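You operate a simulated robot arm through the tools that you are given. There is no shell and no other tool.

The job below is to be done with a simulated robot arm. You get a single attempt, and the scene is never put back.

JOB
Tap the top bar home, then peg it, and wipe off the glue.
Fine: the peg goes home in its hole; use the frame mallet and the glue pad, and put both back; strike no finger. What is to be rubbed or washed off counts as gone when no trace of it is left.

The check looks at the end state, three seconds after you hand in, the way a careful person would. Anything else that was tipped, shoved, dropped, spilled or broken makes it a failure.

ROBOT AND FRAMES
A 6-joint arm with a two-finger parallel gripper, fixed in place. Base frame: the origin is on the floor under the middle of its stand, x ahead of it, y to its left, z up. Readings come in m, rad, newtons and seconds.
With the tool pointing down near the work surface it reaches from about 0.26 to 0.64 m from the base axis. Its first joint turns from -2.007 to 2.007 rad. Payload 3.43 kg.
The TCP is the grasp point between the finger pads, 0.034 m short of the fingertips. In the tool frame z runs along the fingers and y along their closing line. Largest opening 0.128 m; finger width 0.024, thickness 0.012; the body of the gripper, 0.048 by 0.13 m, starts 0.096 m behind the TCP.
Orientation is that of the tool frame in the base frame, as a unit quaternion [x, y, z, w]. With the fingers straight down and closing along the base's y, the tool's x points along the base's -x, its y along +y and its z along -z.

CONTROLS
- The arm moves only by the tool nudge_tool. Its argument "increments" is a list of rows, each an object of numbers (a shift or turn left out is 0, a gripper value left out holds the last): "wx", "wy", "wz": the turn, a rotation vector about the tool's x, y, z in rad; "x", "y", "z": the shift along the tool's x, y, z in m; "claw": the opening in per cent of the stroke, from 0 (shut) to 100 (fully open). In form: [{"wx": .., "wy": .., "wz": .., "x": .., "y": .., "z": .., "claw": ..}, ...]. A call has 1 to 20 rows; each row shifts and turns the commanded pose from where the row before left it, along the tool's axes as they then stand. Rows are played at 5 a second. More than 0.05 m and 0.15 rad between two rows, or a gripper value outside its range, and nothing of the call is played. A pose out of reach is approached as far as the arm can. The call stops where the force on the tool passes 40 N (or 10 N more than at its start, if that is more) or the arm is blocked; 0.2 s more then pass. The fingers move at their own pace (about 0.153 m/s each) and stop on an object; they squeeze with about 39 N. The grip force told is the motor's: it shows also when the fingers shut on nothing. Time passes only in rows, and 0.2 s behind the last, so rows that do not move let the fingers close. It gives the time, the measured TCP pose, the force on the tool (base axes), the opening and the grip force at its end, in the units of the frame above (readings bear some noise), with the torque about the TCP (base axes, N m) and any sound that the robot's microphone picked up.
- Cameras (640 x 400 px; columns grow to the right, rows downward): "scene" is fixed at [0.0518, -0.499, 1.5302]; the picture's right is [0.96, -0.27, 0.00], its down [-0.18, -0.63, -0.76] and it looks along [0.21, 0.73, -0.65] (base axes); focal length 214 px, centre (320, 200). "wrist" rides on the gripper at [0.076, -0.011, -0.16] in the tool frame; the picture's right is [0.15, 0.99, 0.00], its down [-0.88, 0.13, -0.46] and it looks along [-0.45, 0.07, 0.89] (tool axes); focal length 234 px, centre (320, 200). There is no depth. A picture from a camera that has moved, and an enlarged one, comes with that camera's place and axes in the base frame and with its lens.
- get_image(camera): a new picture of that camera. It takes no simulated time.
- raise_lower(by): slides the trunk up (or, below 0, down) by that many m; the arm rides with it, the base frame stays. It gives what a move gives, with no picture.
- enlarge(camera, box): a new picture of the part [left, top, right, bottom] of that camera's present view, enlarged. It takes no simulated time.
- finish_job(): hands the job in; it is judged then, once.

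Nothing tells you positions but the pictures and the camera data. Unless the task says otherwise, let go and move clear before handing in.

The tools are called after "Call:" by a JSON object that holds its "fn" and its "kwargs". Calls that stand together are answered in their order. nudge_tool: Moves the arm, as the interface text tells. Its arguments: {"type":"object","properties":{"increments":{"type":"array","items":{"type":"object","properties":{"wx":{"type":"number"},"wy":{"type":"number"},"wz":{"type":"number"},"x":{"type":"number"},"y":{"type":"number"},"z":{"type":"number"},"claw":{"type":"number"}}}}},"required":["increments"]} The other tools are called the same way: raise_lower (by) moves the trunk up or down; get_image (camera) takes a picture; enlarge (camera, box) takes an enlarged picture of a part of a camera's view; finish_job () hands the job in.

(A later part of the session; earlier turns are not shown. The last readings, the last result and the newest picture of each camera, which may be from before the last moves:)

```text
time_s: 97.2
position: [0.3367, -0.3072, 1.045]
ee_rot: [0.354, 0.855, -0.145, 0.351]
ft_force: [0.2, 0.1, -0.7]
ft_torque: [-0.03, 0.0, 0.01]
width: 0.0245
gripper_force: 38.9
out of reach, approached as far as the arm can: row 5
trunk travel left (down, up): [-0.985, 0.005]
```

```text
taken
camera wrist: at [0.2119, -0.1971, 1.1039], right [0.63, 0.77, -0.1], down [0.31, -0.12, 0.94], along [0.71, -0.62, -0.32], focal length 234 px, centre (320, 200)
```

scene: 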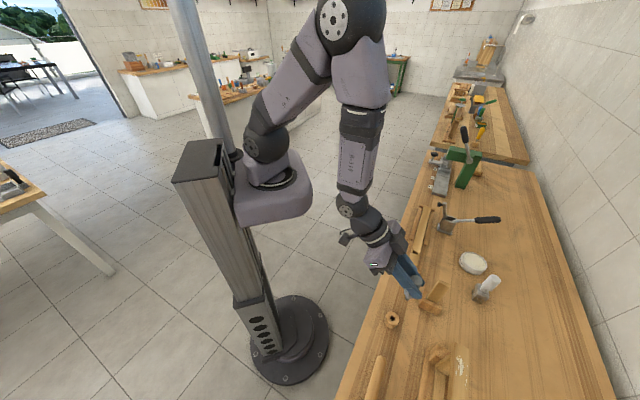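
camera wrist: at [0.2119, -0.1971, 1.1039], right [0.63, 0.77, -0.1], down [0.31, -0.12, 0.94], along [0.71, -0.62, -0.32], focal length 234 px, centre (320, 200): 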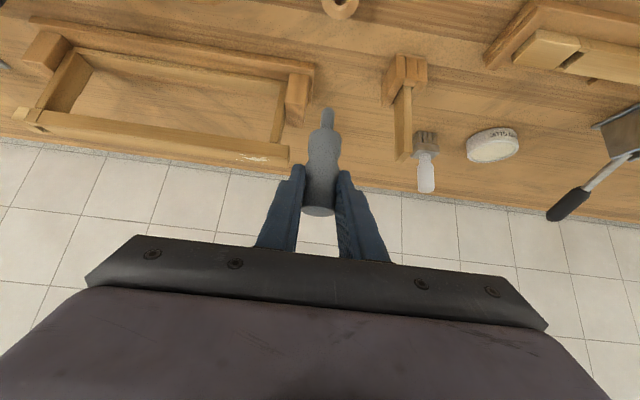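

Call:
{"fn": "enlarge", "kwargs": {"camera": "scene", "box": [365, 225, 455, 335]}}

Call:
{"fn": "enlarge", "kwargs": {"camera": "scene", "box": [350, 320, 500, 400]}}

Call:
{"fn": "enlarge", "kwargs": {"camera": "wrist", "box": [0, 10, 330, 180]}}

```text
3.64 times, centred on (410, 280) of scene
camera zoom: at [0.0518, -0.499, 1.5302], right [0.96, -0.27, 0.0], down [-0.18, -0.63, -0.76], along [0.21, 0.73, -0.65], focal length 780 px, centre (-7, -91)
```

zoom: 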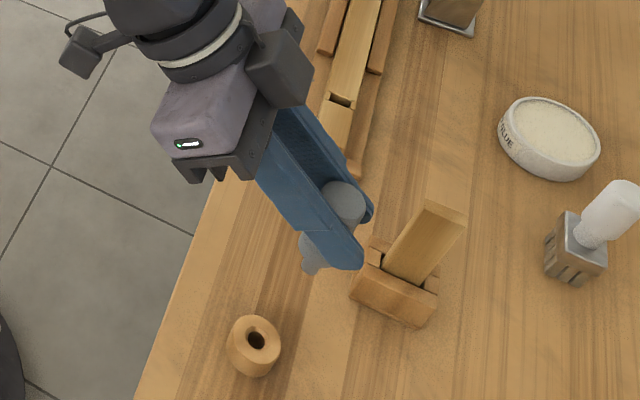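

```text
4.27 times, centred on (425, 360) of scene
camera zoom: at [0.0518, -0.499, 1.5302], right [0.96, -0.27, 0.0], down [-0.18, -0.63, -0.76], along [0.21, 0.73, -0.65], focal length 915 px, centre (-128, -483)
```

zoom: 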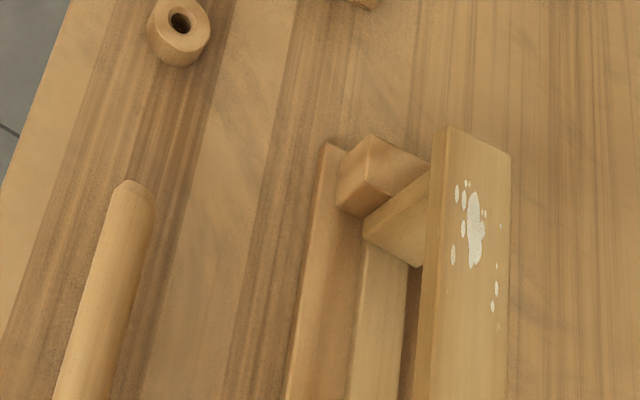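

```text
1.94 times, centred on (165, 95) of wrist
camera zoom: at [0.2119, -0.1971, 1.1039], right [0.63, 0.77, -0.1], down [0.31, -0.12, 0.94], along [0.71, -0.62, -0.32], focal length 454 px, centre (621, 404)
```

zoom: 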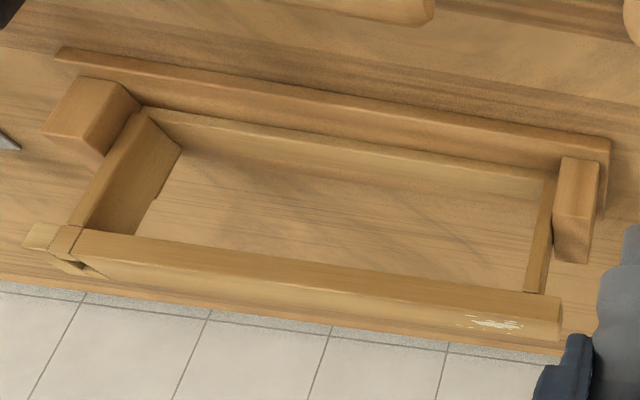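

The peg is within ~0.03 rad of vertical at this tilt. I'll carry it along to the hole, tip about 2 cm above bar height, and then judge alignment visually.

Call:
{"fn": "nudge_tool", "kwargs": {"increments": [{"x": -0.007, "z": -0.0071}, {"y": -0.047}, {"y": -0.047}, {"y": -0.047}, {"y": -0.047}, {"y": -0.047}, {"y": -0.047}, {"y": -0.047}, {"y": -0.047}]}}

Call:
{"fn": "nudge_tool", "kwargs": {"increments": [{"x": -0.0213, "z": 0.0211}, {"x": -0.0213, "z": 0.0211}]}}

Call:
{"fn": "get_image", "kwargs": {"camera": "wrist"}}

```text
time_s: 99.2
position: [0.0703, -0.5742, 1.0557]
ee_rot: [0.355, 0.854, -0.145, 0.351]
ft_force: [-0.5, -0.1, 0.5]
ft_torque: [0.03, 0.0, 0.03]
width: 0.0246
gripper_force: 39.2
trunk travel left (down, up): [-0.985, 0.005]
```

```text
time_s: 99.8
position: [0.1144, -0.6143, 1.0552]
ee_rot: [0.355, 0.854, -0.147, 0.35]
ft_force: [-0.8, -0.5, -0.2]
ft_torque: [0.01, -0.02, -0.03]
width: 0.0247
gripper_force: 39.6
trunk travel left (down, up): [-0.985, 0.005]
```

```text
taken
camera wrist: at [-0.01, -0.5054, 1.115], right [0.63, 0.77, -0.1], down [0.31, -0.12, 0.94], along [0.71, -0.62, -0.32], focal length 234 px, centre (320, 200)
```

wrist: 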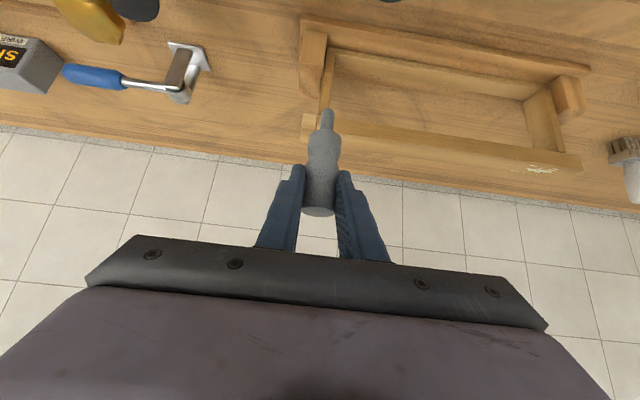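

Call:
{"fn": "nudge_tool", "kwargs": {"increments": [{"x": -0.0213, "z": 0.0211}, {"x": -0.0142, "z": 0.0141}]}}

Call:
{"fn": "nudge_tool", "kwargs": {"increments": [{"x": -0.0142, "z": 0.0141, "y": -0.001}]}}

Call:
{"fn": "enlarge", "kwargs": {"camera": "wrist", "box": [280, 50, 380, 130]}}

```text
time_s: 100.5
position: [0.1493, -0.6497, 1.0553]
ee_rot: [0.354, 0.854, -0.147, 0.352]
ft_force: [0.1, -0.1, -0.1]
ft_torque: [0.0, -0.02, -0.02]
width: 0.0245
gripper_force: 38.8
trunk travel left (down, up): [-0.985, 0.005]
```

```text
time_s: 100.8
position: [0.163, -0.663, 1.0539]
ee_rot: [0.355, 0.855, -0.145, 0.35]
ft_force: [0.0, -0.6, -1.0]
ft_torque: [0.02, -0.01, -0.01]
width: 0.0245
gripper_force: 39.3
trunk travel left (down, up): [-0.985, 0.005]
```

```text
5.00 times, centred on (330, 90) of wrist
camera zoom: at [0.0384, -0.555, 1.1141], right [0.63, 0.77, -0.1], down [0.31, -0.13, 0.94], along [0.71, -0.62, -0.32], focal length 1171 px, centre (270, 750)
```

zoom: 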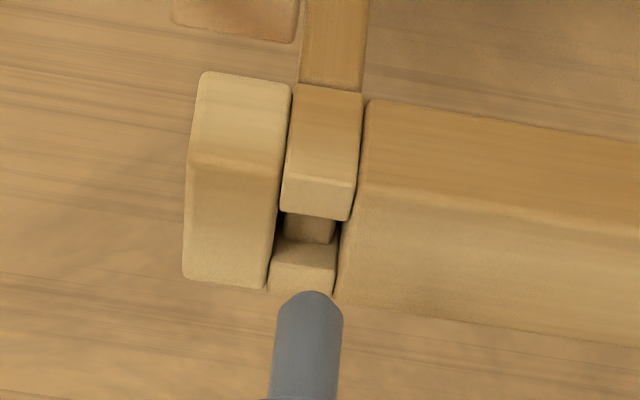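

The pin lines up with the hole along the bar. It needs about 15 mm further out, so I'll go there, lower to just above the surface and check again.

Call:
{"fn": "nudge_tool", "kwargs": {"increments": [{"x": -0.01035, "z": 0.01015}, {"x": 0.0084, "z": 0.0086}]}}

Call:
{"fn": "enlarge", "kwargs": {"camera": "wrist", "box": [290, 60, 370, 130]}}

```text
time_s: 101.5
position: [0.1723, -0.6745, 1.0422]
ee_rot: [0.355, 0.854, -0.146, 0.351]
ft_force: [-0.4, 0.0, -0.2]
ft_torque: [0.04, -0.01, -0.01]
width: 0.0244
gripper_force: 39.0
trunk travel left (down, up): [-0.985, 0.005]
```

```text
5.71 times, centred on (330, 95) of wrist
camera zoom: at [0.0477, -0.5655, 1.1025], right [0.63, 0.77, -0.1], down [0.31, -0.12, 0.94], along [0.72, -0.62, -0.32], focal length 1338 px, centre (263, 800)
```

zoom: 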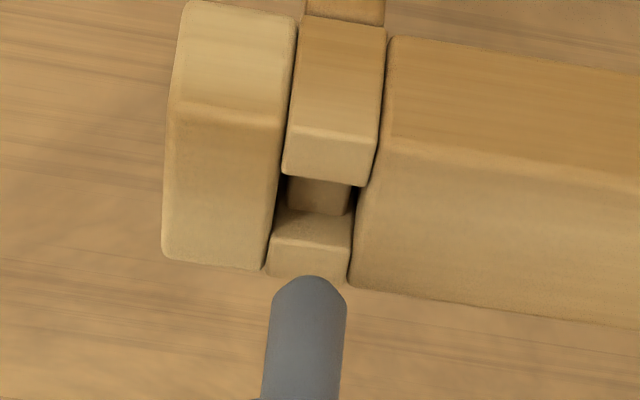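

Pin and hole widths match closely (pin slightly smaller). I'll lower 8 mm and re-check before entering.

Call:
{"fn": "nudge_tool", "kwargs": {"increments": [{"x": 0.0056, "z": 0.0057}, {}]}}

Call:
{"fn": "enlarge", "kwargs": {"camera": "wrist", "box": [295, 70, 355, 125]}}

```text
time_s: 102.0
position: [0.173, -0.6768, 1.0355]
ee_rot: [0.355, 0.854, -0.147, 0.351]
ft_force: [0.0, -0.3, 1.0]
ft_torque: [0.01, 0.03, 0.02]
width: 0.0246
gripper_force: 39.1
trunk travel left (down, up): [-0.985, 0.005]
```

```text
7.27 times, centred on (325, 98) of wrist
camera zoom: at [0.0475, -0.5665, 1.0947], right [0.63, 0.77, -0.1], down [0.31, -0.12, 0.94], along [0.71, -0.62, -0.32], focal length 1703 px, centre (284, 946)
```

zoom: 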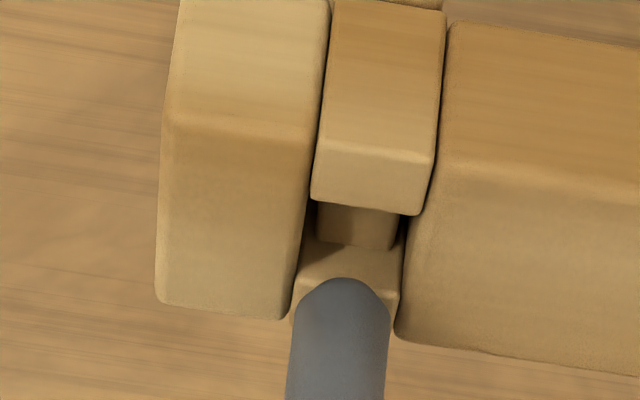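

The tip's exact height is uncertain by a couple of millimetres. I'll calibrate it by lightly touching the bar's bare top beside the hole (away from the glue).

Call:
{"fn": "nudge_tool", "kwargs": {"increments": [{"x": -0.0035, "z": -0.0036}, {"y": 0.032}, {}]}}

Call:
{"fn": "nudge_tool", "kwargs": {"increments": [{"x": 0.0035, "z": 0.0036}, {"x": 0.0007, "z": 0.00071}, {"x": 0.0007, "z": 0.00071}, {}]}}

Call:
{"fn": "nudge_tool", "kwargs": {"increments": [{"x": 0.0007, "z": 0.00071}, {"x": 0.0007, "z": 0.00071}, {}]}}

```text
time_s: 102.8
position: [0.1937, -0.6525, 1.0388]
ee_rot: [0.355, 0.854, -0.145, 0.35]
ft_force: [-0.7, 0.3, 0.0]
ft_torque: [0.03, -0.05, 0.01]
width: 0.0248
gripper_force: 39.2
trunk travel left (down, up): [-0.985, 0.005]
```

```text
time_s: 103.8
position: [0.1955, -0.653, 1.0352]
ee_rot: [0.355, 0.854, -0.147, 0.351]
ft_force: [0.5, -0.5, 8.7]
ft_torque: [-0.02, -0.03, 0.02]
width: 0.0246
gripper_force: 38.9
trunk travel left (down, up): [-0.985, 0.005]
```

```text
time_s: 104.7
position: [0.1945, -0.6544, 1.0351]
ee_rot: [0.354, 0.854, -0.148, 0.352]
ft_force: [0.3, -2.6, 18.5]
ft_torque: [-0.2, -0.1, 0.0]
width: 0.0245
gripper_force: 38.5
trunk travel left (down, up): [-0.985, 0.005]
```

Contact with the bar top came at TCP z≈1.035. A picture while touching shows where the tip really sits across the bar's width.

Call:
{"fn": "enlarge", "kwargs": {"camera": "wrist", "box": [295, 70, 355, 125]}}

Call:
{"fn": "enlarge", "kwargs": {"camera": "wrist", "box": [270, 60, 370, 220]}}

```text
7.27 times, centred on (325, 98) of wrist
camera zoom: at [0.0697, -0.543, 1.0931], right [0.63, 0.77, -0.11], down [0.31, -0.12, 0.94], along [0.72, -0.63, -0.31], focal length 1703 px, centre (284, 946)
```

zoom: 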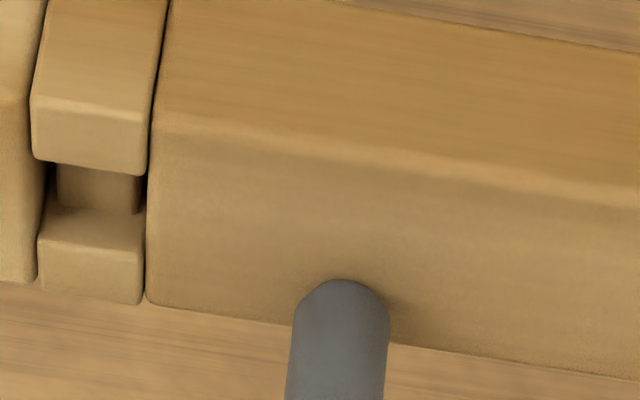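

```text
2.50 times, centred on (320, 140) of wrist
camera zoom: at [0.0697, -0.543, 1.0931], right [0.63, 0.77, -0.11], down [0.31, -0.12, 0.94], along [0.72, -0.63, -0.31], focal length 585 px, centre (320, 350)
```

zoom: 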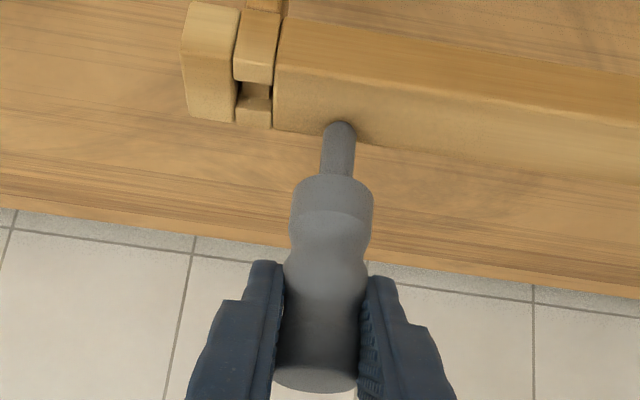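

While touching, the tip sits ~8 mm outward of the bar's centre line, so the peg leans outward about 0.08–0.1 rad. I'll lift, reduce the tool tilt by 0.08 to straighten it, and go back over the hole.

Call:
{"fn": "nudge_tool", "kwargs": {"increments": [{"x": -0.0085, "z": -0.0086}, {"y": -0.031}, {"wy": 0.08}, {}]}}

Call:
{"fn": "enlarge", "kwargs": {"camera": "wrist", "box": [295, 70, 355, 125]}}

Call:
{"fn": "enlarge", "kwargs": {"camera": "wrist", "box": [270, 60, 370, 220]}}

```text
time_s: 105.7
position: [0.1724, -0.6758, 1.0439]
ee_rot: [0.36, 0.868, -0.131, 0.316]
ft_force: [-1.0, 0.5, -0.4]
ft_torque: [-0.01, 0.02, 0.02]
width: 0.0246
gripper_force: 38.8
trunk travel left (down, up): [-0.985, 0.005]
```

```text
7.27 times, centred on (325, 98) of wrist
camera zoom: at [0.0514, -0.5695, 1.1159], right [0.62, 0.78, -0.09], down [0.36, -0.18, 0.92], along [0.7, -0.6, -0.39], focal length 1703 px, centre (284, 946)
```

zoom: 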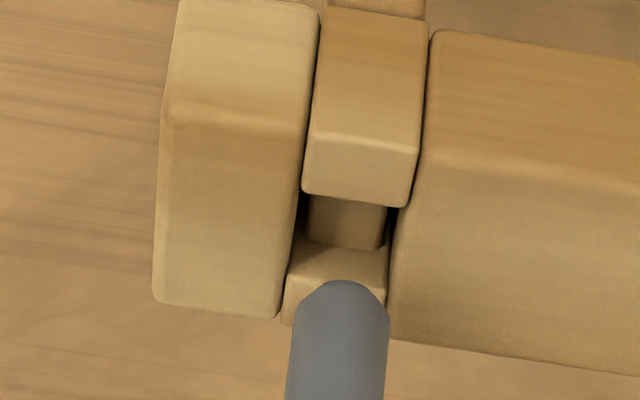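

```text
2.50 times, centred on (320, 140) of wrist
camera zoom: at [0.0514, -0.5695, 1.1159], right [0.62, 0.78, -0.09], down [0.36, -0.18, 0.92], along [0.7, -0.6, -0.39], focal length 585 px, centre (320, 350)
```

zoom: 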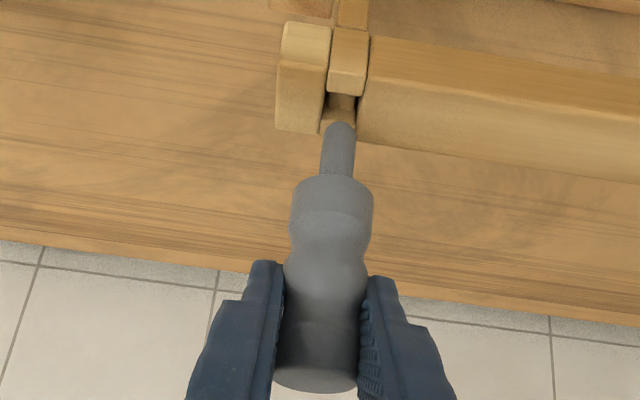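

Almost aligned: about 1.5 mm more outward is needed. I'll adjust and lower to just above the surface.

Call:
{"fn": "nudge_tool", "kwargs": {"increments": [{"x": -0.00115, "z": 0.00097, "y": 0.0004}, {"x": 0.0042, "z": 0.005}, {}]}}

Call:
{"fn": "enlarge", "kwargs": {"camera": "wrist", "box": [295, 70, 355, 125]}}

```text
time_s: 106.5
position: [0.1772, -0.6755, 1.0367]
ee_rot: [0.36, 0.868, -0.132, 0.316]
ft_force: [0.0, 0.1, -0.5]
ft_torque: [0.02, 0.01, 0.01]
width: 0.0246
gripper_force: 38.7
trunk travel left (down, up): [-0.985, 0.005]
```

```text
7.27 times, centred on (325, 98) of wrist
camera zoom: at [0.054, -0.5697, 1.1096], right [0.62, 0.78, -0.09], down [0.36, -0.18, 0.92], along [0.69, -0.6, -0.39], focal length 1703 px, centre (284, 946)
```

zoom: 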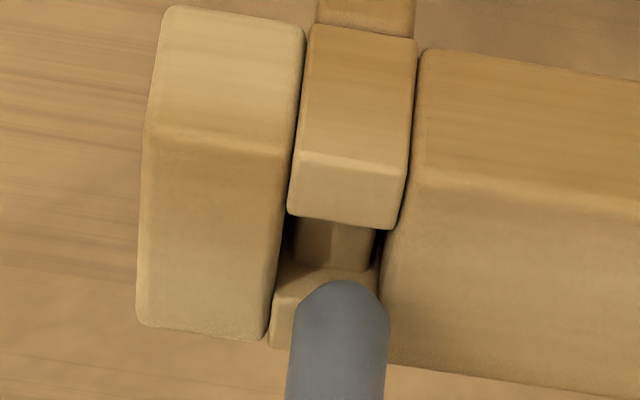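

The arm settled a couple of millimetres off. I'll let it settle, read again, and then correct by sight.

Call:
{"fn": "nudge_tool", "kwargs": {"increments": [{}, {}, {}]}}

Call:
{"fn": "enlarge", "kwargs": {"camera": "wrist", "box": [295, 70, 355, 125]}}

```text
time_s: 107.2
position: [0.1756, -0.6763, 1.0376]
ee_rot: [0.361, 0.868, -0.131, 0.317]
ft_force: [-0.6, 0.3, 0.3]
ft_torque: [-0.01, -0.01, -0.03]
width: 0.0246
gripper_force: 39.5
trunk travel left (down, up): [-0.985, 0.005]
```

```text
7.27 times, centred on (325, 98) of wrist
camera zoom: at [0.0539, -0.5698, 1.1097], right [0.62, 0.78, -0.09], down [0.36, -0.18, 0.92], along [0.69, -0.6, -0.39], focal length 1703 px, centre (284, 946)
```

zoom: 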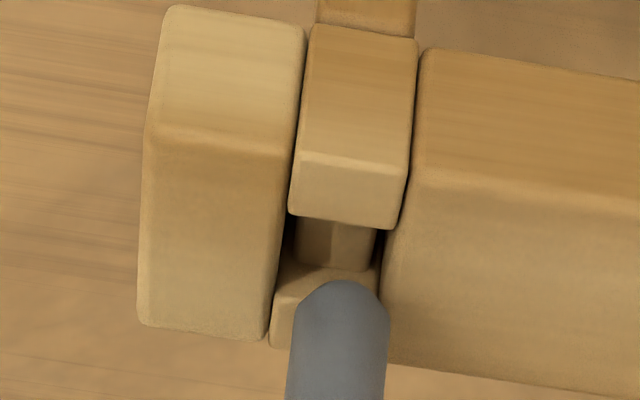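

It needs ~3.5 mm inward and ~1 mm toward the lug. Applying, then checking.

Call:
{"fn": "nudge_tool", "kwargs": {"increments": [{"x": 0.0027, "z": -0.0023, "y": -0.001}, {}, {}]}}

Call:
{"fn": "enlarge", "kwargs": {"camera": "wrist", "box": [295, 70, 355, 125]}}

```text
time_s: 108.0
position: [0.1729, -0.6735, 1.0375]
ee_rot: [0.361, 0.867, -0.132, 0.316]
ft_force: [0.6, 0.4, -0.2]
ft_torque: [0.02, 0.0, 0.0]
width: 0.0246
gripper_force: 38.6
trunk travel left (down, up): [-0.985, 0.005]
```

```text
7.27 times, centred on (325, 98) of wrist
camera zoom: at [0.0504, -0.5679, 1.1093], right [0.62, 0.78, -0.09], down [0.36, -0.18, 0.92], along [0.69, -0.6, -0.39], focal length 1703 px, centre (284, 946)
```

zoom: 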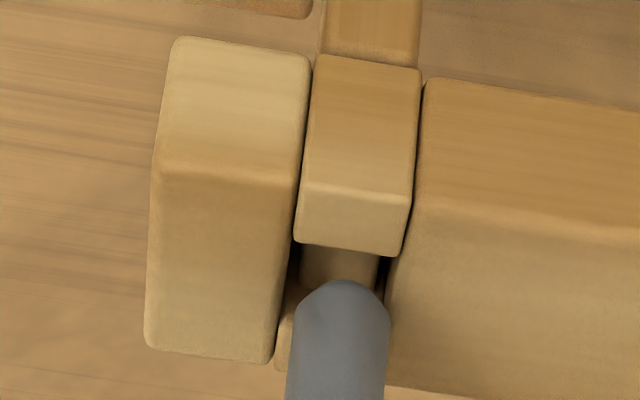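

Close now, within about 1 mm. I'll nudge slightly outward while lowering gently and watch force and height.

Call:
{"fn": "nudge_tool", "kwargs": {"increments": [{"x": 0.0008, "z": 0.0019, "y": -0.0003}, {"x": 0.0013, "z": 0.0015}, {}]}}

Call:
{"fn": "enlarge", "kwargs": {"camera": "wrist", "box": [295, 70, 355, 125]}}

```text
time_s: 108.8
position: [0.1715, -0.6751, 1.0341]
ee_rot: [0.36, 0.867, -0.132, 0.317]
ft_force: [-0.4, 0.1, -0.4]
ft_torque: [0.0, -0.01, -0.03]
width: 0.0244
gripper_force: 38.8
trunk travel left (down, up): [-0.985, 0.005]
```

```text
7.27 times, centred on (325, 98) of wrist
camera zoom: at [0.0502, -0.5694, 1.1055], right [0.62, 0.78, -0.09], down [0.36, -0.18, 0.92], along [0.69, -0.6, -0.39], focal length 1703 px, centre (284, 946)
```

zoom: 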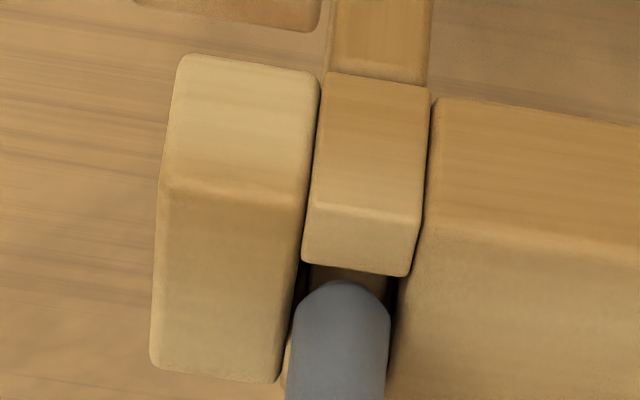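

The tip has passed surface level without force. I'll shift 0.5 mm away from the lug and continue down gently.

Call:
{"fn": "nudge_tool", "kwargs": {"increments": [{"y": 0.0006, "x": 0.0006, "z": 0.0008}, {"x": 0.0006, "z": 0.0008}, {}]}}

Call:
{"fn": "nudge_tool", "kwargs": {"increments": [{"x": 0.0006, "z": 0.0008}, {"x": 0.0006, "z": 0.0008}, {}]}}

Call:
{"fn": "enlarge", "kwargs": {"camera": "wrist", "box": [295, 70, 355, 125]}}

```text
time_s: 109.7
position: [0.1725, -0.6744, 1.0304]
ee_rot: [0.36, 0.868, -0.132, 0.316]
ft_force: [0.5, 0.1, 0.5]
ft_torque: [0.0, -0.01, -0.01]
width: 0.0244
gripper_force: 39.1
trunk travel left (down, up): [-0.985, 0.005]
```

```text
time_s: 110.5
position: [0.1718, -0.6738, 1.0286]
ee_rot: [0.36, 0.867, -0.132, 0.317]
ft_force: [-0.2, 0.2, -0.5]
ft_torque: [0.02, -0.03, 0.0]
width: 0.0246
gripper_force: 38.5
trunk travel left (down, up): [-0.985, 0.005]
```

```text
7.27 times, centred on (325, 98) of wrist
camera zoom: at [0.0505, -0.5683, 1.1012], right [0.62, 0.78, -0.09], down [0.36, -0.18, 0.92], along [0.69, -0.6, -0.39], focal length 1703 px, centre (284, 946)
```

zoom: 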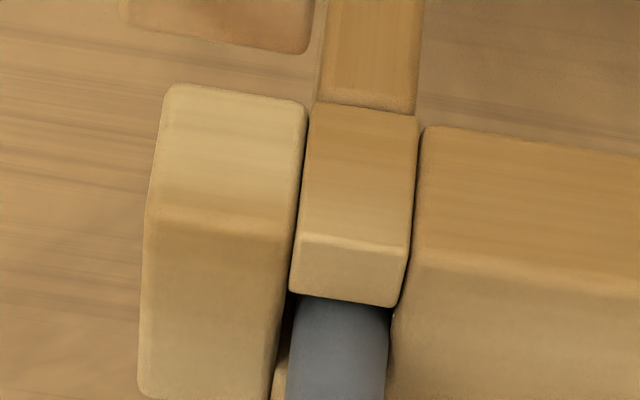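

The pin is ~6.5 mm into the hole with no resistance. Continuing down.

Call:
{"fn": "nudge_tool", "kwargs": {"increments": [{"x": 0.0013, "z": 0.0015}, {"x": 0.0013, "z": 0.0015}, {}]}}

Call:
{"fn": "nudge_tool", "kwargs": {"increments": [{"x": 0.0013, "z": 0.0015}, {"x": 0.0013, "z": 0.0015}, {}]}}

Call:
{"fn": "enlarge", "kwargs": {"camera": "wrist", "box": [280, 60, 370, 140]}}

```text
time_s: 111.2
position: [0.1725, -0.6741, 1.023]
ee_rot: [0.361, 0.868, -0.131, 0.316]
ft_force: [-0.9, 1.0, -0.1]
ft_torque: [0.09, 0.12, -0.02]
width: 0.0244
gripper_force: 38.7
trunk travel left (down, up): [-0.985, 0.005]
```

```text
time_s: 112.0
position: [0.1717, -0.6761, 1.0217]
ee_rot: [0.361, 0.867, -0.133, 0.316]
ft_force: [-1.5, 2.8, 0.7]
ft_torque: [0.13, 0.07, 0.05]
width: 0.0249
gripper_force: 38.6
trunk travel left (down, up): [-0.985, 0.005]
```

```text
5.00 times, centred on (325, 100) of wrist
camera zoom: at [0.0501, -0.5688, 1.0934], right [0.62, 0.78, -0.1], down [0.36, -0.18, 0.92], along [0.69, -0.6, -0.39], focal length 1171 px, centre (295, 700)
```

zoom: 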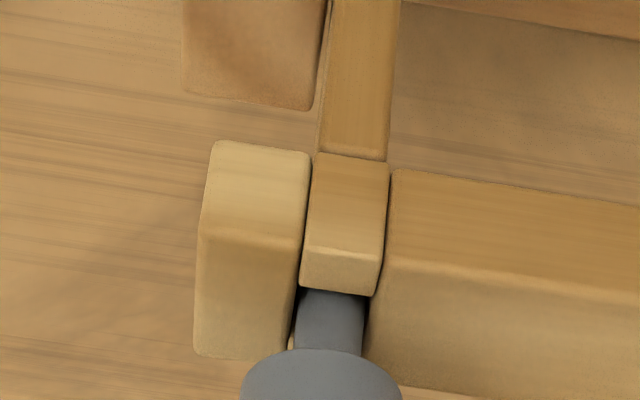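

13 mm in and only small side forces, so this is the peg's hole after all. Continuing.

Call:
{"fn": "nudge_tool", "kwargs": {"increments": [{"x": 0.0013, "z": 0.0015}, {"x": 0.0013, "z": 0.0015}, {}]}}

Call:
{"fn": "nudge_tool", "kwargs": {"increments": [{"x": 0.0013, "z": 0.0015}, {"x": 0.0013, "z": 0.0015}, {}]}}

Call:
{"fn": "enlarge", "kwargs": {"camera": "wrist", "box": [280, 60, 370, 140]}}

```text
time_s: 112.8
position: [0.1714, -0.674, 1.0186]
ee_rot: [0.36, 0.867, -0.133, 0.317]
ft_force: [-2.5, 2.0, 7.8]
ft_torque: [0.16, 0.11, 0.05]
width: 0.0243
gripper_force: 39.0
trunk travel left (down, up): [-0.985, 0.005]
```

```text
time_s: 113.7
position: [0.1713, -0.6733, 1.0179]
ee_rot: [0.36, 0.866, -0.135, 0.319]
ft_force: [0.2, 1.5, 25.2]
ft_torque: [0.12, -0.05, 0.03]
width: 0.0248
gripper_force: 38.8
trunk travel left (down, up): [-0.985, 0.005]
```

```text
5.00 times, centred on (325, 100) of wrist
camera zoom: at [0.0498, -0.5674, 1.0893], right [0.62, 0.78, -0.1], down [0.36, -0.17, 0.92], along [0.7, -0.61, -0.38], focal length 1171 px, centre (295, 700)
```

zoom: 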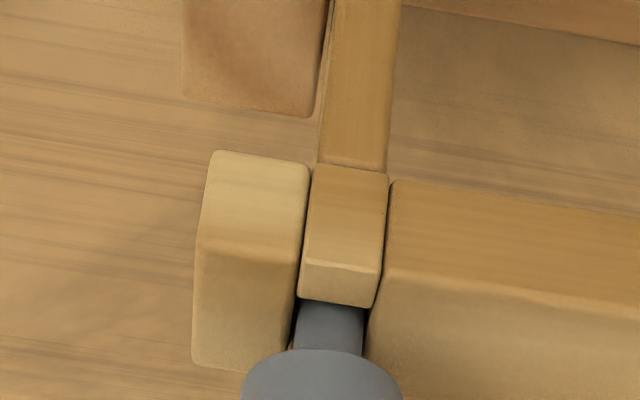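

The pin is ~17 mm deep and now meets a firm stop with the shoulder still ~15 mm above the bar. It may need slight centring or tapping, so I'll ease the pressure and try tiny wiggles first.

Call:
{"fn": "nudge_tool", "kwargs": {"increments": [{"x": -0.0013, "z": -0.0015}, {"y": 0.001}, {"y": -0.002}, {"y": 0.001}, {"x": 0.0007, "z": -0.0006}, {"x": -0.0014, "z": 0.0012}, {"x": 0.0007, "z": -0.0006}, {}]}}

Call:
{"fn": "nudge_tool", "kwargs": {"increments": [{"x": 0.0013, "z": 0.0015}, {"x": 0.0007, "z": 0.0008}, {}]}}

```text
time_s: 115.5
position: [0.1718, -0.6738, 1.0187]
ee_rot: [0.359, 0.868, -0.134, 0.317]
ft_force: [1.9, -1.3, 18.0]
ft_torque: [-0.11, -0.19, 0.0]
width: 0.0248
gripper_force: 38.9
trunk travel left (down, up): [-0.985, 0.005]
```

```text
time_s: 116.2
position: [0.171, -0.6736, 1.0162]
ee_rot: [0.358, 0.867, -0.135, 0.319]
ft_force: [2.2, -1.2, 24.1]
ft_torque: [-0.01, -0.22, 0.03]
width: 0.0244
gripper_force: 39.3
trunk travel left (down, up): [-0.985, 0.005]
```

Call:
{"fn": "nudge_tool", "kwargs": {"increments": [{"x": 0.0007, "z": 0.0008}, {"x": 0.0007, "z": 0.0008}, {}]}}

Call:
{"fn": "enlarge", "kwargs": {"camera": "wrist", "box": [280, 60, 370, 140]}}

Call:
{"fn": "enlarge", "kwargs": {"camera": "wrist", "box": [270, 60, 370, 220]}}

```text
time_s: 117.0
position: [0.1714, -0.6738, 1.0172]
ee_rot: [0.359, 0.866, -0.137, 0.319]
ft_force: [0.8, 2.3, 28.7]
ft_torque: [0.12, -0.07, -0.01]
width: 0.0246
gripper_force: 39.1
trunk travel left (down, up): [-0.985, 0.005]
```

```text
5.00 times, centred on (325, 100) of wrist
camera zoom: at [0.0498, -0.5668, 1.0885], right [0.62, 0.78, -0.1], down [0.36, -0.17, 0.92], along [0.7, -0.61, -0.38], focal length 1171 px, centre (295, 700)
```

zoom: 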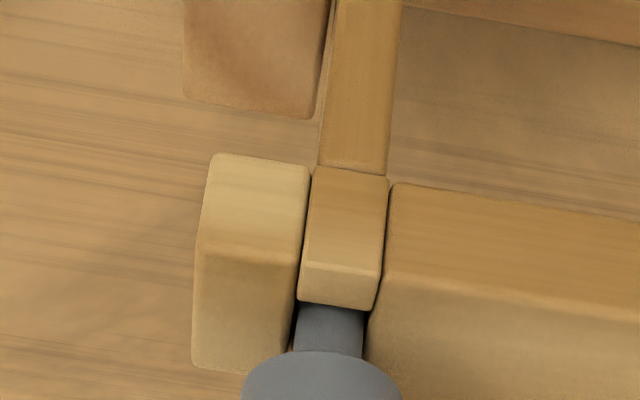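

```text
2.50 times, centred on (320, 140) of wrist
camera zoom: at [0.0498, -0.5668, 1.0885], right [0.62, 0.78, -0.1], down [0.36, -0.17, 0.92], along [0.7, -0.61, -0.38], focal length 585 px, centre (320, 350)
```

zoom: 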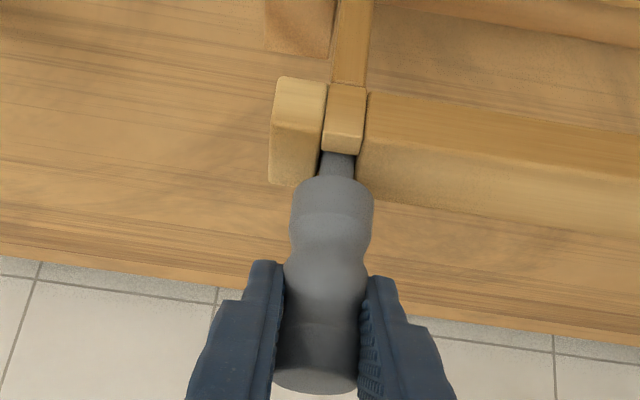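

It holds firm at ~29 N. I'll press slightly further while still gripping, then release and look at how the peg stands.

Call:
{"fn": "nudge_tool", "kwargs": {"increments": [{"x": 0.001, "z": 0.0011}, {}]}}

Call:
{"fn": "nudge_tool", "kwargs": {"increments": [{"x": -0.0033, "z": -0.0038}, {}]}}

```text
time_s: 117.7
position: [0.1723, -0.6737, 1.0179]
ee_rot: [0.358, 0.866, -0.138, 0.32]
ft_force: [2.0, 4.2, 34.1]
ft_torque: [0.35, -0.12, 0.02]
width: 0.0248
gripper_force: 39.1
trunk travel left (down, up): [-0.985, 0.005]
```

```text
time_s: 118.2
position: [0.1715, -0.6749, 1.0181]
ee_rot: [0.36, 0.867, -0.135, 0.317]
ft_force: [4.3, -2.0, 20.9]
ft_torque: [-0.1, -0.31, 0.03]
width: 0.0245
gripper_force: 38.8
trunk travel left (down, up): [-0.985, 0.005]
```

I'll relax the downward force fully, then open and back away along the tool axis.

Call:
{"fn": "nudge_tool", "kwargs": {"increments": [{"x": -0.0024, "z": -0.0028}, {}]}}

Call:
{"fn": "nudge_tool", "kwargs": {"increments": [{"claw": 24}, {"claw": 32}, {"claw": 45}, {}, {}]}}

Call:
{"fn": "enlarge", "kwargs": {"camera": "wrist", "box": [270, 60, 370, 220]}}

```text
time_s: 118.8
position: [0.172, -0.6737, 1.0182]
ee_rot: [0.36, 0.868, -0.133, 0.316]
ft_force: [1.6, -5.7, 11.2]
ft_torque: [-0.46, -0.24, -0.03]
width: 0.0246
gripper_force: 38.9
trunk travel left (down, up): [-0.985, 0.005]
```

```text
time_s: 120.0
position: [0.1723, -0.6743, 1.0173]
ee_rot: [0.36, 0.868, -0.132, 0.316]
ft_force: [0.3, -0.2, 0.5]
ft_torque: [0.03, 0.01, 0.01]
width: 0.0578
gripper_force: 0.0
trunk travel left (down, up): [-0.985, 0.005]
```

```text
2.50 times, centred on (320, 140) of wrist
camera zoom: at [0.0503, -0.5688, 1.0899], right [0.62, 0.78, -0.09], down [0.36, -0.18, 0.92], along [0.69, -0.6, -0.39], focal length 585 px, centre (320, 350)
```

zoom: 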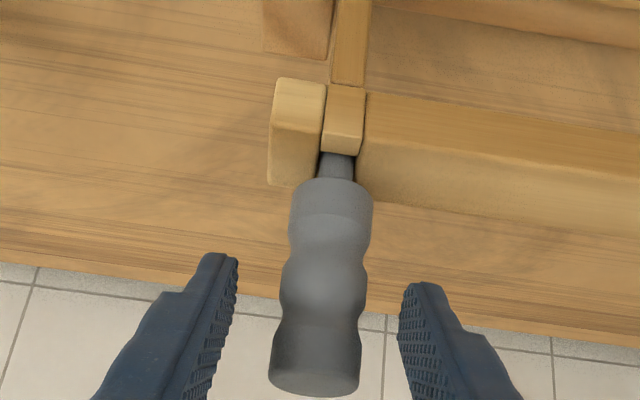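

The peg stands on its own in the hole. Backing away along the tool axis to view it.

Call:
{"fn": "nudge_tool", "kwargs": {"increments": [{"z": -0.03}, {"z": -0.04}, {"z": -0.04}]}}

Call:
{"fn": "get_image", "kwargs": {"camera": "wrist"}}

Call:
{"fn": "enlarge", "kwargs": {"camera": "wrist", "box": [270, 80, 370, 230]}}

```text
time_s: 120.8
position: [0.1191, -0.6223, 1.1008]
ee_rot: [0.361, 0.868, -0.131, 0.316]
ft_force: [0.0, 1.3, 0.1]
ft_torque: [0.04, 0.0, 0.0]
width: 0.0574
gripper_force: 0.0
trunk travel left (down, up): [-0.985, 0.005]
```

```text
taken
camera wrist: at [-0.002, -0.516, 1.1731], right [0.62, 0.78, -0.09], down [0.36, -0.18, 0.92], along [0.7, -0.6, -0.39], focal length 234 px, centre (320, 200)
```

wrist: 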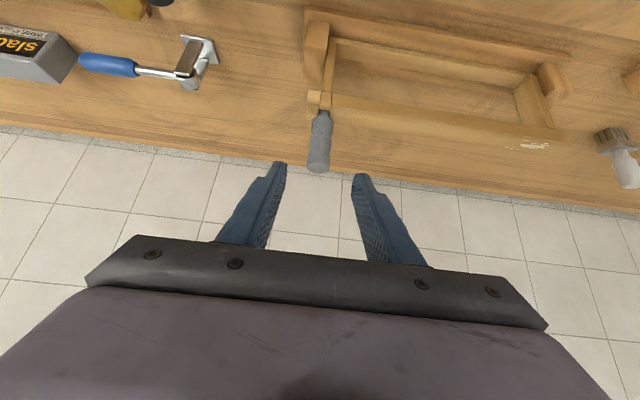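

```text
2.67 times, centred on (320, 155) of wrist
camera zoom: at [-0.002, -0.516, 1.1731], right [0.62, 0.78, -0.09], down [0.36, -0.18, 0.92], along [0.7, -0.6, -0.39], focal length 624 px, centre (320, 320)
```

zoom: 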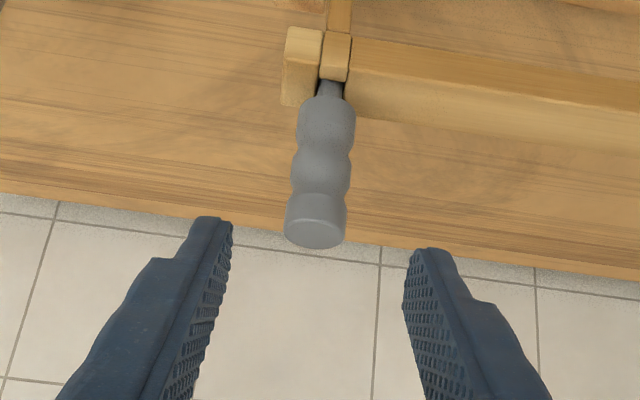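

The peg stands upright, about 17 mm in, with its shoulder ~15 mm above the bar, so it should be tapped home with the mallet. I'll retreat, level the tool and return to the mallet.

Call:
{"fn": "nudge_tool", "kwargs": {"increments": [{"x": 0.0287, "z": -0.02415}, {"x": 0.0287, "z": -0.02415}, {"wy": 0.14}, {"wy": 0.14}, {"wy": 0.14}, {"wy": 0.14}, {"wy": 0.14}, {"y": 0.042}, {"y": 0.042}, {"y": 0.042}]}}

Call:
{"fn": "nudge_tool", "kwargs": {"increments": [{"wz": 0.1428}, {"wz": 0.1428}, {"wz": 0.1428}, {"wz": 0.1428}, {"wz": 0.1428}, {"wz": 0.1428}, {"wz": 0.1428}, {"wz": 0.1428}, {"wz": 0.1428}, {"wz": 0.1428}, {"wz": 0.1428}]}}

Call:
{"fn": "get_image", "kwargs": {"camera": "wrist"}}

```text
time_s: 123.0
position: [0.1593, -0.4804, 1.1011]
ee_rot: [0.38, 0.914, -0.054, 0.128]
ft_force: [0.8, 0.2, 0.0]
ft_torque: [0.0, 0.05, -0.02]
width: 0.0574
gripper_force: 0.1
out of reach, approached as far as the arm can: row 6, 7
trunk travel left (down, up): [-0.985, 0.005]
```

```text
time_s: 125.5
position: [0.0862, -0.4035, 1.0118]
ee_rot: [0.914, 0.377, 0.053, 0.136]
ft_force: [-0.4, -0.7, 0.5]
ft_torque: [-0.01, -0.04, 0.0]
width: 0.0574
gripper_force: 0.0
out of reach, approached as far as the arm can: row 6, 7, 8, 9, 10, 11
trunk travel left (down, up): [-0.985, 0.005]
```

```text
taken
camera wrist: at [0.0998, -0.3093, 1.1598], right [0.77, -0.57, 0.29], down [-0.63, -0.61, 0.48], along [-0.1, -0.55, -0.83], focal length 234 px, centre (320, 200)
```

wrist: 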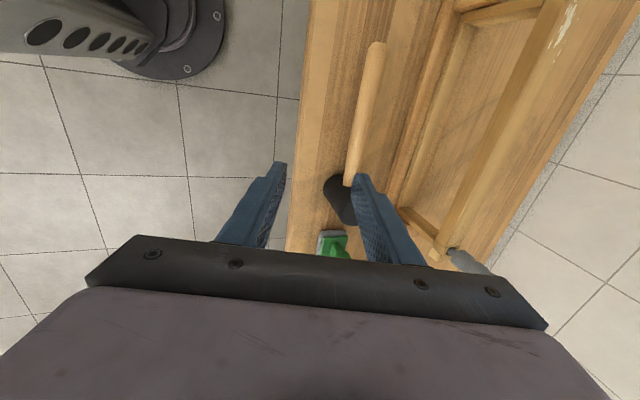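

A residual tilt made the turn drift inward, but nothing was touched. I'll level the tool and move back above the mallet handle.

Call:
{"fn": "nudge_tool", "kwargs": {"increments": [{"wx": 0.144}, {"wx": 0.144}, {"y": 0.036, "x": -0.002}, {"y": 0.036, "x": -0.002}, {"y": 0.036}, {}]}}

Call:
{"fn": "get_image", "kwargs": {"camera": "wrist"}}

```text
time_s: 126.8
position: [0.1386, -0.424, 0.9896]
ee_rot: [0.912, 0.38, 0.056, 0.147]
ft_force: [-0.4, -0.2, 0.0]
ft_torque: [-0.02, -0.01, 0.02]
width: 0.0576
gripper_force: 0.1
out of reach, approached as far as the arm can: row 1, 2, 3, 4, 5
trunk travel left (down, up): [-0.985, 0.005]
```

```text
taken
camera wrist: at [0.1509, -0.3277, 1.1371], right [0.77, -0.56, 0.3], down [-0.63, -0.61, 0.48], along [-0.08, -0.56, -0.82], focal length 234 px, centre (320, 200)
```

wrist: 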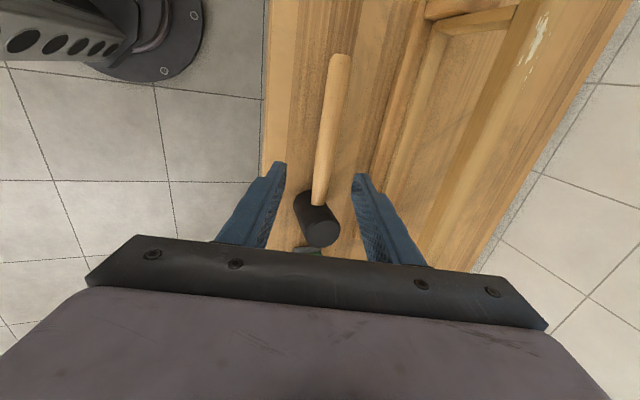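

The arm seems to be in an awkward wrist configuration. I'll look at it from the scene camera.

Call:
{"fn": "get_image", "kwargs": {"camera": "scene"}}

```text
taken
```

scene: 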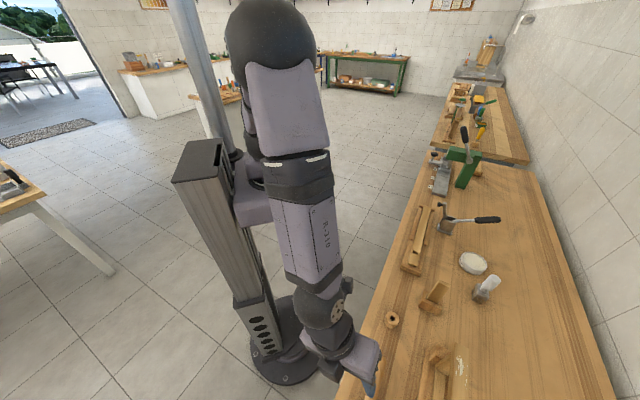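

The forearm hangs nearly parallel to the tool, i.e. a wrist singularity, which causes these failures. I'll turn back to the earlier yaw, then lower the trunk to bend the arm and level the tool there.

Call:
{"fn": "nudge_tool", "kwargs": {"increments": [{"z": -0.02}, {"wz": -0.1428}, {"wz": -0.1428}, {"wz": -0.1428}, {"wz": -0.1428}, {"wz": -0.1428}, {"wz": -0.1428}, {"wz": -0.1428}, {"wz": -0.1428}, {"wz": -0.1428}, {"wz": -0.1428}, {"wz": -0.1428}]}}

```text
time_s: 129.4
position: [0.1331, -0.4086, 1.0002]
ee_rot: [0.376, 0.915, -0.059, 0.135]
ft_force: [-0.6, -0.1, -0.1]
ft_torque: [-0.04, 0.0, 0.02]
width: 0.0577
gripper_force: 0.0
out of reach, approached as far as the arm can: row 1
trunk travel left (down, up): [-0.985, 0.005]
```

I'll go to the spot near the ring, where leveling from this kind of tilt worked before.

Call:
{"fn": "nudge_tool", "kwargs": {"increments": [{"y": 0.043, "x": -0.014, "z": 0.0042}, {"y": 0.043, "x": -0.014, "z": 0.0042}, {"y": 0.043, "x": -0.014, "z": 0.0042}, {"y": 0.043, "x": -0.014, "z": 0.0042}, {"y": 0.043, "x": -0.014, "z": 0.0042}]}}

Call:
{"fn": "nudge_tool", "kwargs": {"increments": [{"wy": -0.14}, {"wy": -0.14}, {"wy": -0.14}, {"wy": -0.14}, {}]}}

```text
time_s: 130.7
position: [0.3359, -0.3114, 0.9978]
ee_rot: [0.375, 0.915, -0.06, 0.135]
ft_force: [0.4, 0.1, 0.2]
ft_torque: [-0.02, 0.02, -0.01]
width: 0.0573
gripper_force: 0.0
trunk travel left (down, up): [-0.985, 0.005]
```

```text
time_s: 131.8
position: [0.337, -0.2783, 0.9917]
ee_rot: [0.373, 0.917, -0.008, 0.143]
ft_force: [-0.5, -0.2, 0.3]
ft_torque: [-0.02, -0.02, 0.02]
width: 0.0574
gripper_force: 0.0
out of reach, approached as far as the arm can: row 1, 2, 3, 4
trunk travel left (down, up): [-0.985, 0.005]
```

The wrist is right at the singular pose. Moving outward with the same orientation should take it clear of it, so I'll try that in the free area beside the frame.

Call:
{"fn": "nudge_tool", "kwargs": {"increments": [{"x": -0.0386, "y": -0.001, "z": 0.0107}, {"x": -0.0386, "y": -0.001, "z": 0.0107}]}}

Call:
{"fn": "nudge_tool", "kwargs": {"increments": [{"x": -0.0386, "y": -0.001, "z": 0.0107}]}}

```text
time_s: 132.4
position: [0.3955, -0.3345, 0.989]
ee_rot: [0.374, 0.916, -0.008, 0.142]
ft_force: [-0.1, -0.6, -0.5]
ft_torque: [0.0, 0.0, 0.01]
width: 0.0577
gripper_force: 0.1
trunk travel left (down, up): [-0.985, 0.005]
```

```text
time_s: 132.8
position: [0.4244, -0.3641, 0.9898]
ee_rot: [0.373, 0.917, -0.008, 0.142]
ft_force: [0.8, 0.1, 0.5]
ft_torque: [0.03, 0.06, 0.01]
width: 0.0574
gripper_force: 0.1
trunk travel left (down, up): [-0.985, 0.005]
```

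Call:
{"fn": "nudge_tool", "kwargs": {"increments": [{"wx": 0.046, "wy": 0.134}, {"wx": 0.046, "wy": 0.134}, {}]}}

Call:
{"fn": "get_image", "kwargs": {"camera": "wrist"}}

```text
time_s: 133.7
position: [0.411, -0.3582, 0.9848]
ee_rot: [0.373, 0.921, 0.007, 0.109]
ft_force: [-0.5, 0.2, -0.4]
ft_torque: [0.0, 0.02, 0.02]
width: 0.0575
gripper_force: 0.1
out of reach, approached as far as the arm can: row 1, 2
trunk travel left (down, up): [-0.985, 0.005]
```

```text
taken
camera wrist: at [0.3169, -0.3033, 1.123], right [0.58, 0.81, 0.07], down [0.61, -0.48, 0.63], along [0.55, -0.32, -0.77], focal length 234 px, centre (320, 200)
```

wrist: 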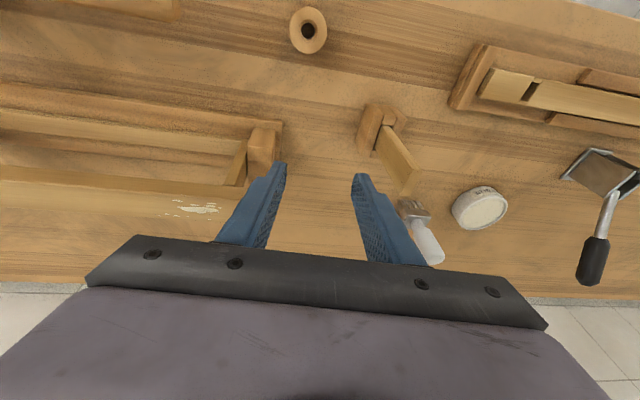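

Call:
{"fn": "get_image", "kwargs": {"camera": "scene"}}

Call:
{"fn": "enlarge", "kwargs": {"camera": "scene", "box": [220, 0, 460, 330]}}

```text
taken
```

scene: 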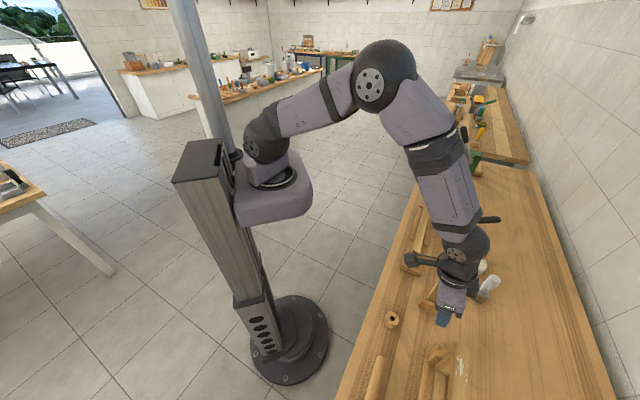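

```text
1.21 times, centred on (340, 165) of scene
camera zoom: at [0.0518, -0.499, 1.5302], right [0.96, -0.27, 0.0], down [-0.18, -0.63, -0.76], along [0.21, 0.73, -0.65], focal length 260 px, centre (296, 242)
```

zoom: 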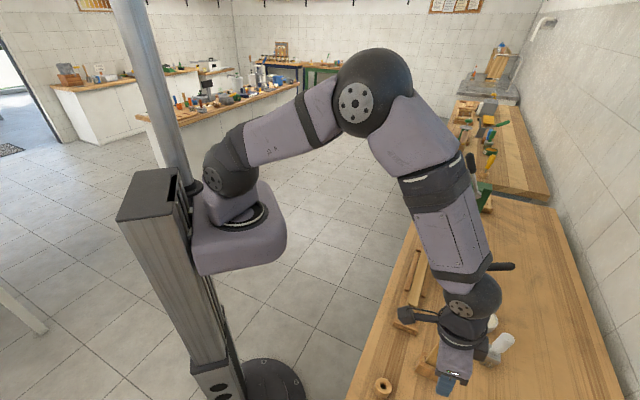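

The wrist roll joint seems misaligned with the pitch direction. I'll test which lean direction is free, starting by raising a bit and leaning sideways.

Call:
{"fn": "nudge_tool", "kwargs": {"increments": [{"z": -0.03}, {"wx": -0.1}, {"wx": -0.1}, {"wx": -0.1}]}}

```text
time_s: 134.7
position: [0.4041, -0.3573, 1.0136]
ee_rot: [0.351, 0.91, 0.145, 0.166]
ft_force: [0.3, -0.1, -0.7]
ft_torque: [0.02, -0.01, 0.02]
width: 0.0577
gripper_force: 0.0
trunk travel left (down, up): [-0.985, 0.005]
```

Leaning toward +a is free. I'll now sweep the lean around toward the inward side in small steps to unwind the wrist without crossing the singular point.

Call:
{"fn": "nudge_tool", "kwargs": {"increments": [{"wx": 0.045, "wy": 0.055}, {"wx": 0.045, "wy": 0.055}]}}

```text
time_s: 135.2
position: [0.4042, -0.3559, 1.013]
ee_rot: [0.35, 0.923, 0.123, 0.098]
ft_force: [0.7, -0.3, 0.1]
ft_torque: [0.01, 0.01, 0.02]
width: 0.0576
gripper_force: 0.1
trunk travel left (down, up): [-0.985, 0.005]
```

Call:
{"fn": "nudge_tool", "kwargs": {"increments": [{"wx": 0.055, "wy": 0.0705}, {"wx": 0.055, "wy": 0.0705}]}}

```text
time_s: 135.8
position: [0.4046, -0.3556, 1.0137]
ee_rot: [0.348, 0.931, 0.104, 0.035]
ft_force: [0.1, 0.8, 0.9]
ft_torque: [0.0, -0.01, -0.01]
width: 0.0575
gripper_force: 0.0
trunk travel left (down, up): [-0.985, 0.005]
```

Call:
{"fn": "nudge_tool", "kwargs": {"increments": [{"wx": 0.0876, "wy": 0.0482}, {"wx": 0.0876, "wy": 0.0482}]}}

```text
time_s: 136.4
position: [0.4043, -0.3551, 1.014]
ee_rot: [0.347, 0.931, 0.104, 0.036]
ft_force: [0.3, -0.2, 0.0]
ft_torque: [0.01, 0.0, 0.01]
width: 0.0576
gripper_force: 0.1
out of reach, approached as far as the arm can: row 1, 2
trunk travel left (down, up): [-0.985, 0.005]
```

Blocked by a joint limit at this yaw. I'll rotate the yaw back to relieve it, then continue leveling.

Call:
{"fn": "nudge_tool", "kwargs": {"increments": [{"wz": -0.14}, {"wz": -0.14}, {"wz": -0.14}, {"wz": -0.14}, {"wz": -0.14}, {"wz": -0.14}, {"wz": -0.14}]}}

```text
time_s: 138.1
position: [0.4047, -0.3557, 1.0128]
ee_rot: [-0.132, 0.985, 0.074, 0.08]
ft_force: [-0.5, 0.4, -0.7]
ft_torque: [-0.02, -0.02, 0.01]
width: 0.0575
gripper_force: 0.2
trunk travel left (down, up): [-0.985, 0.005]
```

Call:
{"fn": "nudge_tool", "kwargs": {"increments": [{"wx": 0.0086, "wy": 0.0996}, {"wx": 0.0086, "wy": 0.0996}]}}

```text
time_s: 138.7
position: [0.4051, -0.3562, 1.0127]
ee_rot: [-0.132, 0.985, 0.074, 0.08]
ft_force: [-0.1, 0.6, 0.1]
ft_torque: [0.01, -0.02, 0.03]
width: 0.0578
gripper_force: 0.1
out of reach, approached as far as the arm can: row 1, 2
trunk travel left (down, up): [-0.985, 0.005]
```

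Still blocked, so it's the forearm-roll joint. At a smaller radius the forearm hangs differently, so I'll move inward with this lean, level the tool there, and come back out.

Call:
{"fn": "nudge_tool", "kwargs": {"increments": [{"x": 0.0232, "y": 0.0338}, {"x": 0.0232, "y": 0.0338}, {"x": 0.0232, "y": 0.0338}, {"x": 0.0232, "y": 0.0338}]}}

Call:
{"fn": "nudge_tool", "kwargs": {"increments": [{"wx": 0.02, "wy": 0.1}, {"wx": 0.02, "wy": 0.08}]}}

```text
time_s: 139.7
position: [0.2779, -0.248, 1.0159]
ee_rot: [-0.131, 0.986, 0.073, 0.079]
ft_force: [-0.4, -0.5, 0.3]
ft_torque: [-0.04, -0.02, 0.02]
width: 0.0576
gripper_force: 0.2
trunk travel left (down, up): [-0.985, 0.005]
```

```text
time_s: 140.2
position: [0.2768, -0.2446, 1.0113]
ee_rot: [-0.133, 0.989, 0.059, 0.038]
ft_force: [-0.5, 0.3, -0.4]
ft_torque: [0.02, -0.03, 0.0]
width: 0.0577
gripper_force: 0.1
out of reach, approached as far as the arm can: row 1, 2
trunk travel left (down, up): [-0.985, 0.005]
```

Call:
{"fn": "get_image", "kwargs": {"camera": "scene"}}

```text
taken
```

scene: 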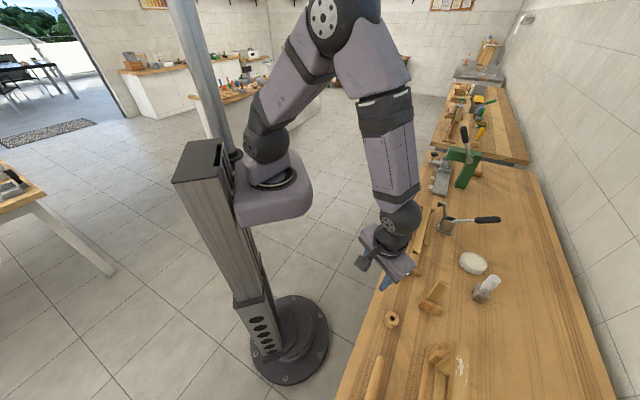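

Lowering the trunk while raising the tool should bend the arm into a better configuration. First I'll check if the tool can rise here.

Call:
{"fn": "nudge_tool", "kwargs": {"increments": [{"z": -0.03}, {"z": -0.03}, {"z": -0.03}]}}

```text
time_s: 141.1
position: [0.2701, -0.2355, 1.0715]
ee_rot: [-0.132, 0.988, 0.061, 0.056]
ft_force: [0.2, -0.5, 0.4]
ft_torque: [-0.02, -0.04, -0.01]
width: 0.0577
gripper_force: 0.0
out of reach, approached as far as the arm can: row 1, 2, 3
trunk travel left (down, up): [-0.985, 0.005]
```

Call:
{"fn": "raise_lower", "kwargs": {"by": -0.1}}

Call:
{"fn": "nudge_tool", "kwargs": {"increments": [{"z": -0.03}, {"z": -0.03}, {"z": -0.03}, {"z": -0.03}]}}

```text
time_s: 142.4
position: [0.2705, -0.2357, 0.9695]
ee_rot: [-0.133, 0.988, 0.061, 0.056]
ft_force: [-0.2, 0.0, 0.1]
ft_torque: [0.0, 0.0, -0.02]
width: 0.0578
gripper_force: 0.1
trunk travel left (down, up): [-0.885, 0.105]
```

```text
time_s: 143.4
position: [0.269, -0.2267, 1.0412]
ee_rot: [-0.132, 0.986, 0.066, 0.079]
ft_force: [0.4, 0.2, 0.8]
ft_torque: [-0.02, -0.01, 0.0]
width: 0.0571
gripper_force: 0.0
out of reach, approached as far as the arm can: row 1, 2, 3, 4
trunk travel left (down, up): [-0.885, 0.105]
```

I think I see it: the tilt must cross straight in the arm's own plane. I'll sweep the lean back toward outward here, where the arm's bearing is about -40°, and level it in-plane from there.

Call:
{"fn": "nudge_tool", "kwargs": {"increments": [{"wx": 0.0466, "wy": -0.127}, {"wx": 0.0466, "wy": -0.127}]}}

```text
time_s: 144.0
position: [0.2675, -0.2272, 1.04]
ee_rot: [-0.121, 0.974, 0.031, 0.188]
ft_force: [-0.5, -0.6, 0.1]
ft_torque: [-0.01, -0.01, -0.02]
width: 0.0575
gripper_force: 0.1
trunk travel left (down, up): [-0.885, 0.105]
```

Call:
{"fn": "nudge_tool", "kwargs": {"increments": [{"wx": 0.1407, "wy": -0.0487}, {"wx": 0.1407, "wy": -0.0487}]}}

```text
time_s: 144.6
position: [0.2775, -0.2501, 1.0464]
ee_rot: [-0.092, 0.96, -0.098, 0.247]
ft_force: [-0.1, 0.1, 0.3]
ft_torque: [0.0, -0.03, 0.03]
width: 0.0576
gripper_force: 0.0
out of reach, approached as far as the arm can: row 2
trunk travel left (down, up): [-0.885, 0.105]
```

Call:
{"fn": "nudge_tool", "kwargs": {"increments": [{"x": -0.0186, "y": -0.0302, "z": 0.0181}, {"x": -0.0186, "y": -0.0302, "z": 0.0181}, {"wx": 0.1105, "wy": 0.0101}, {"wx": 0.1105, "wy": 0.0101}, {"wx": 0.1105, "wy": 0.0101}]}}

```text
time_s: 145.8
position: [0.3381, -0.3006, 1.0481]
ee_rot: [-0.057, 0.936, -0.239, 0.252]
ft_force: [0.1, 0.1, 0.5]
ft_torque: [0.04, -0.01, -0.01]
width: 0.0576
gripper_force: 0.2
out of reach, approached as far as the arm can: row 5
trunk travel left (down, up): [-0.885, 0.105]
```

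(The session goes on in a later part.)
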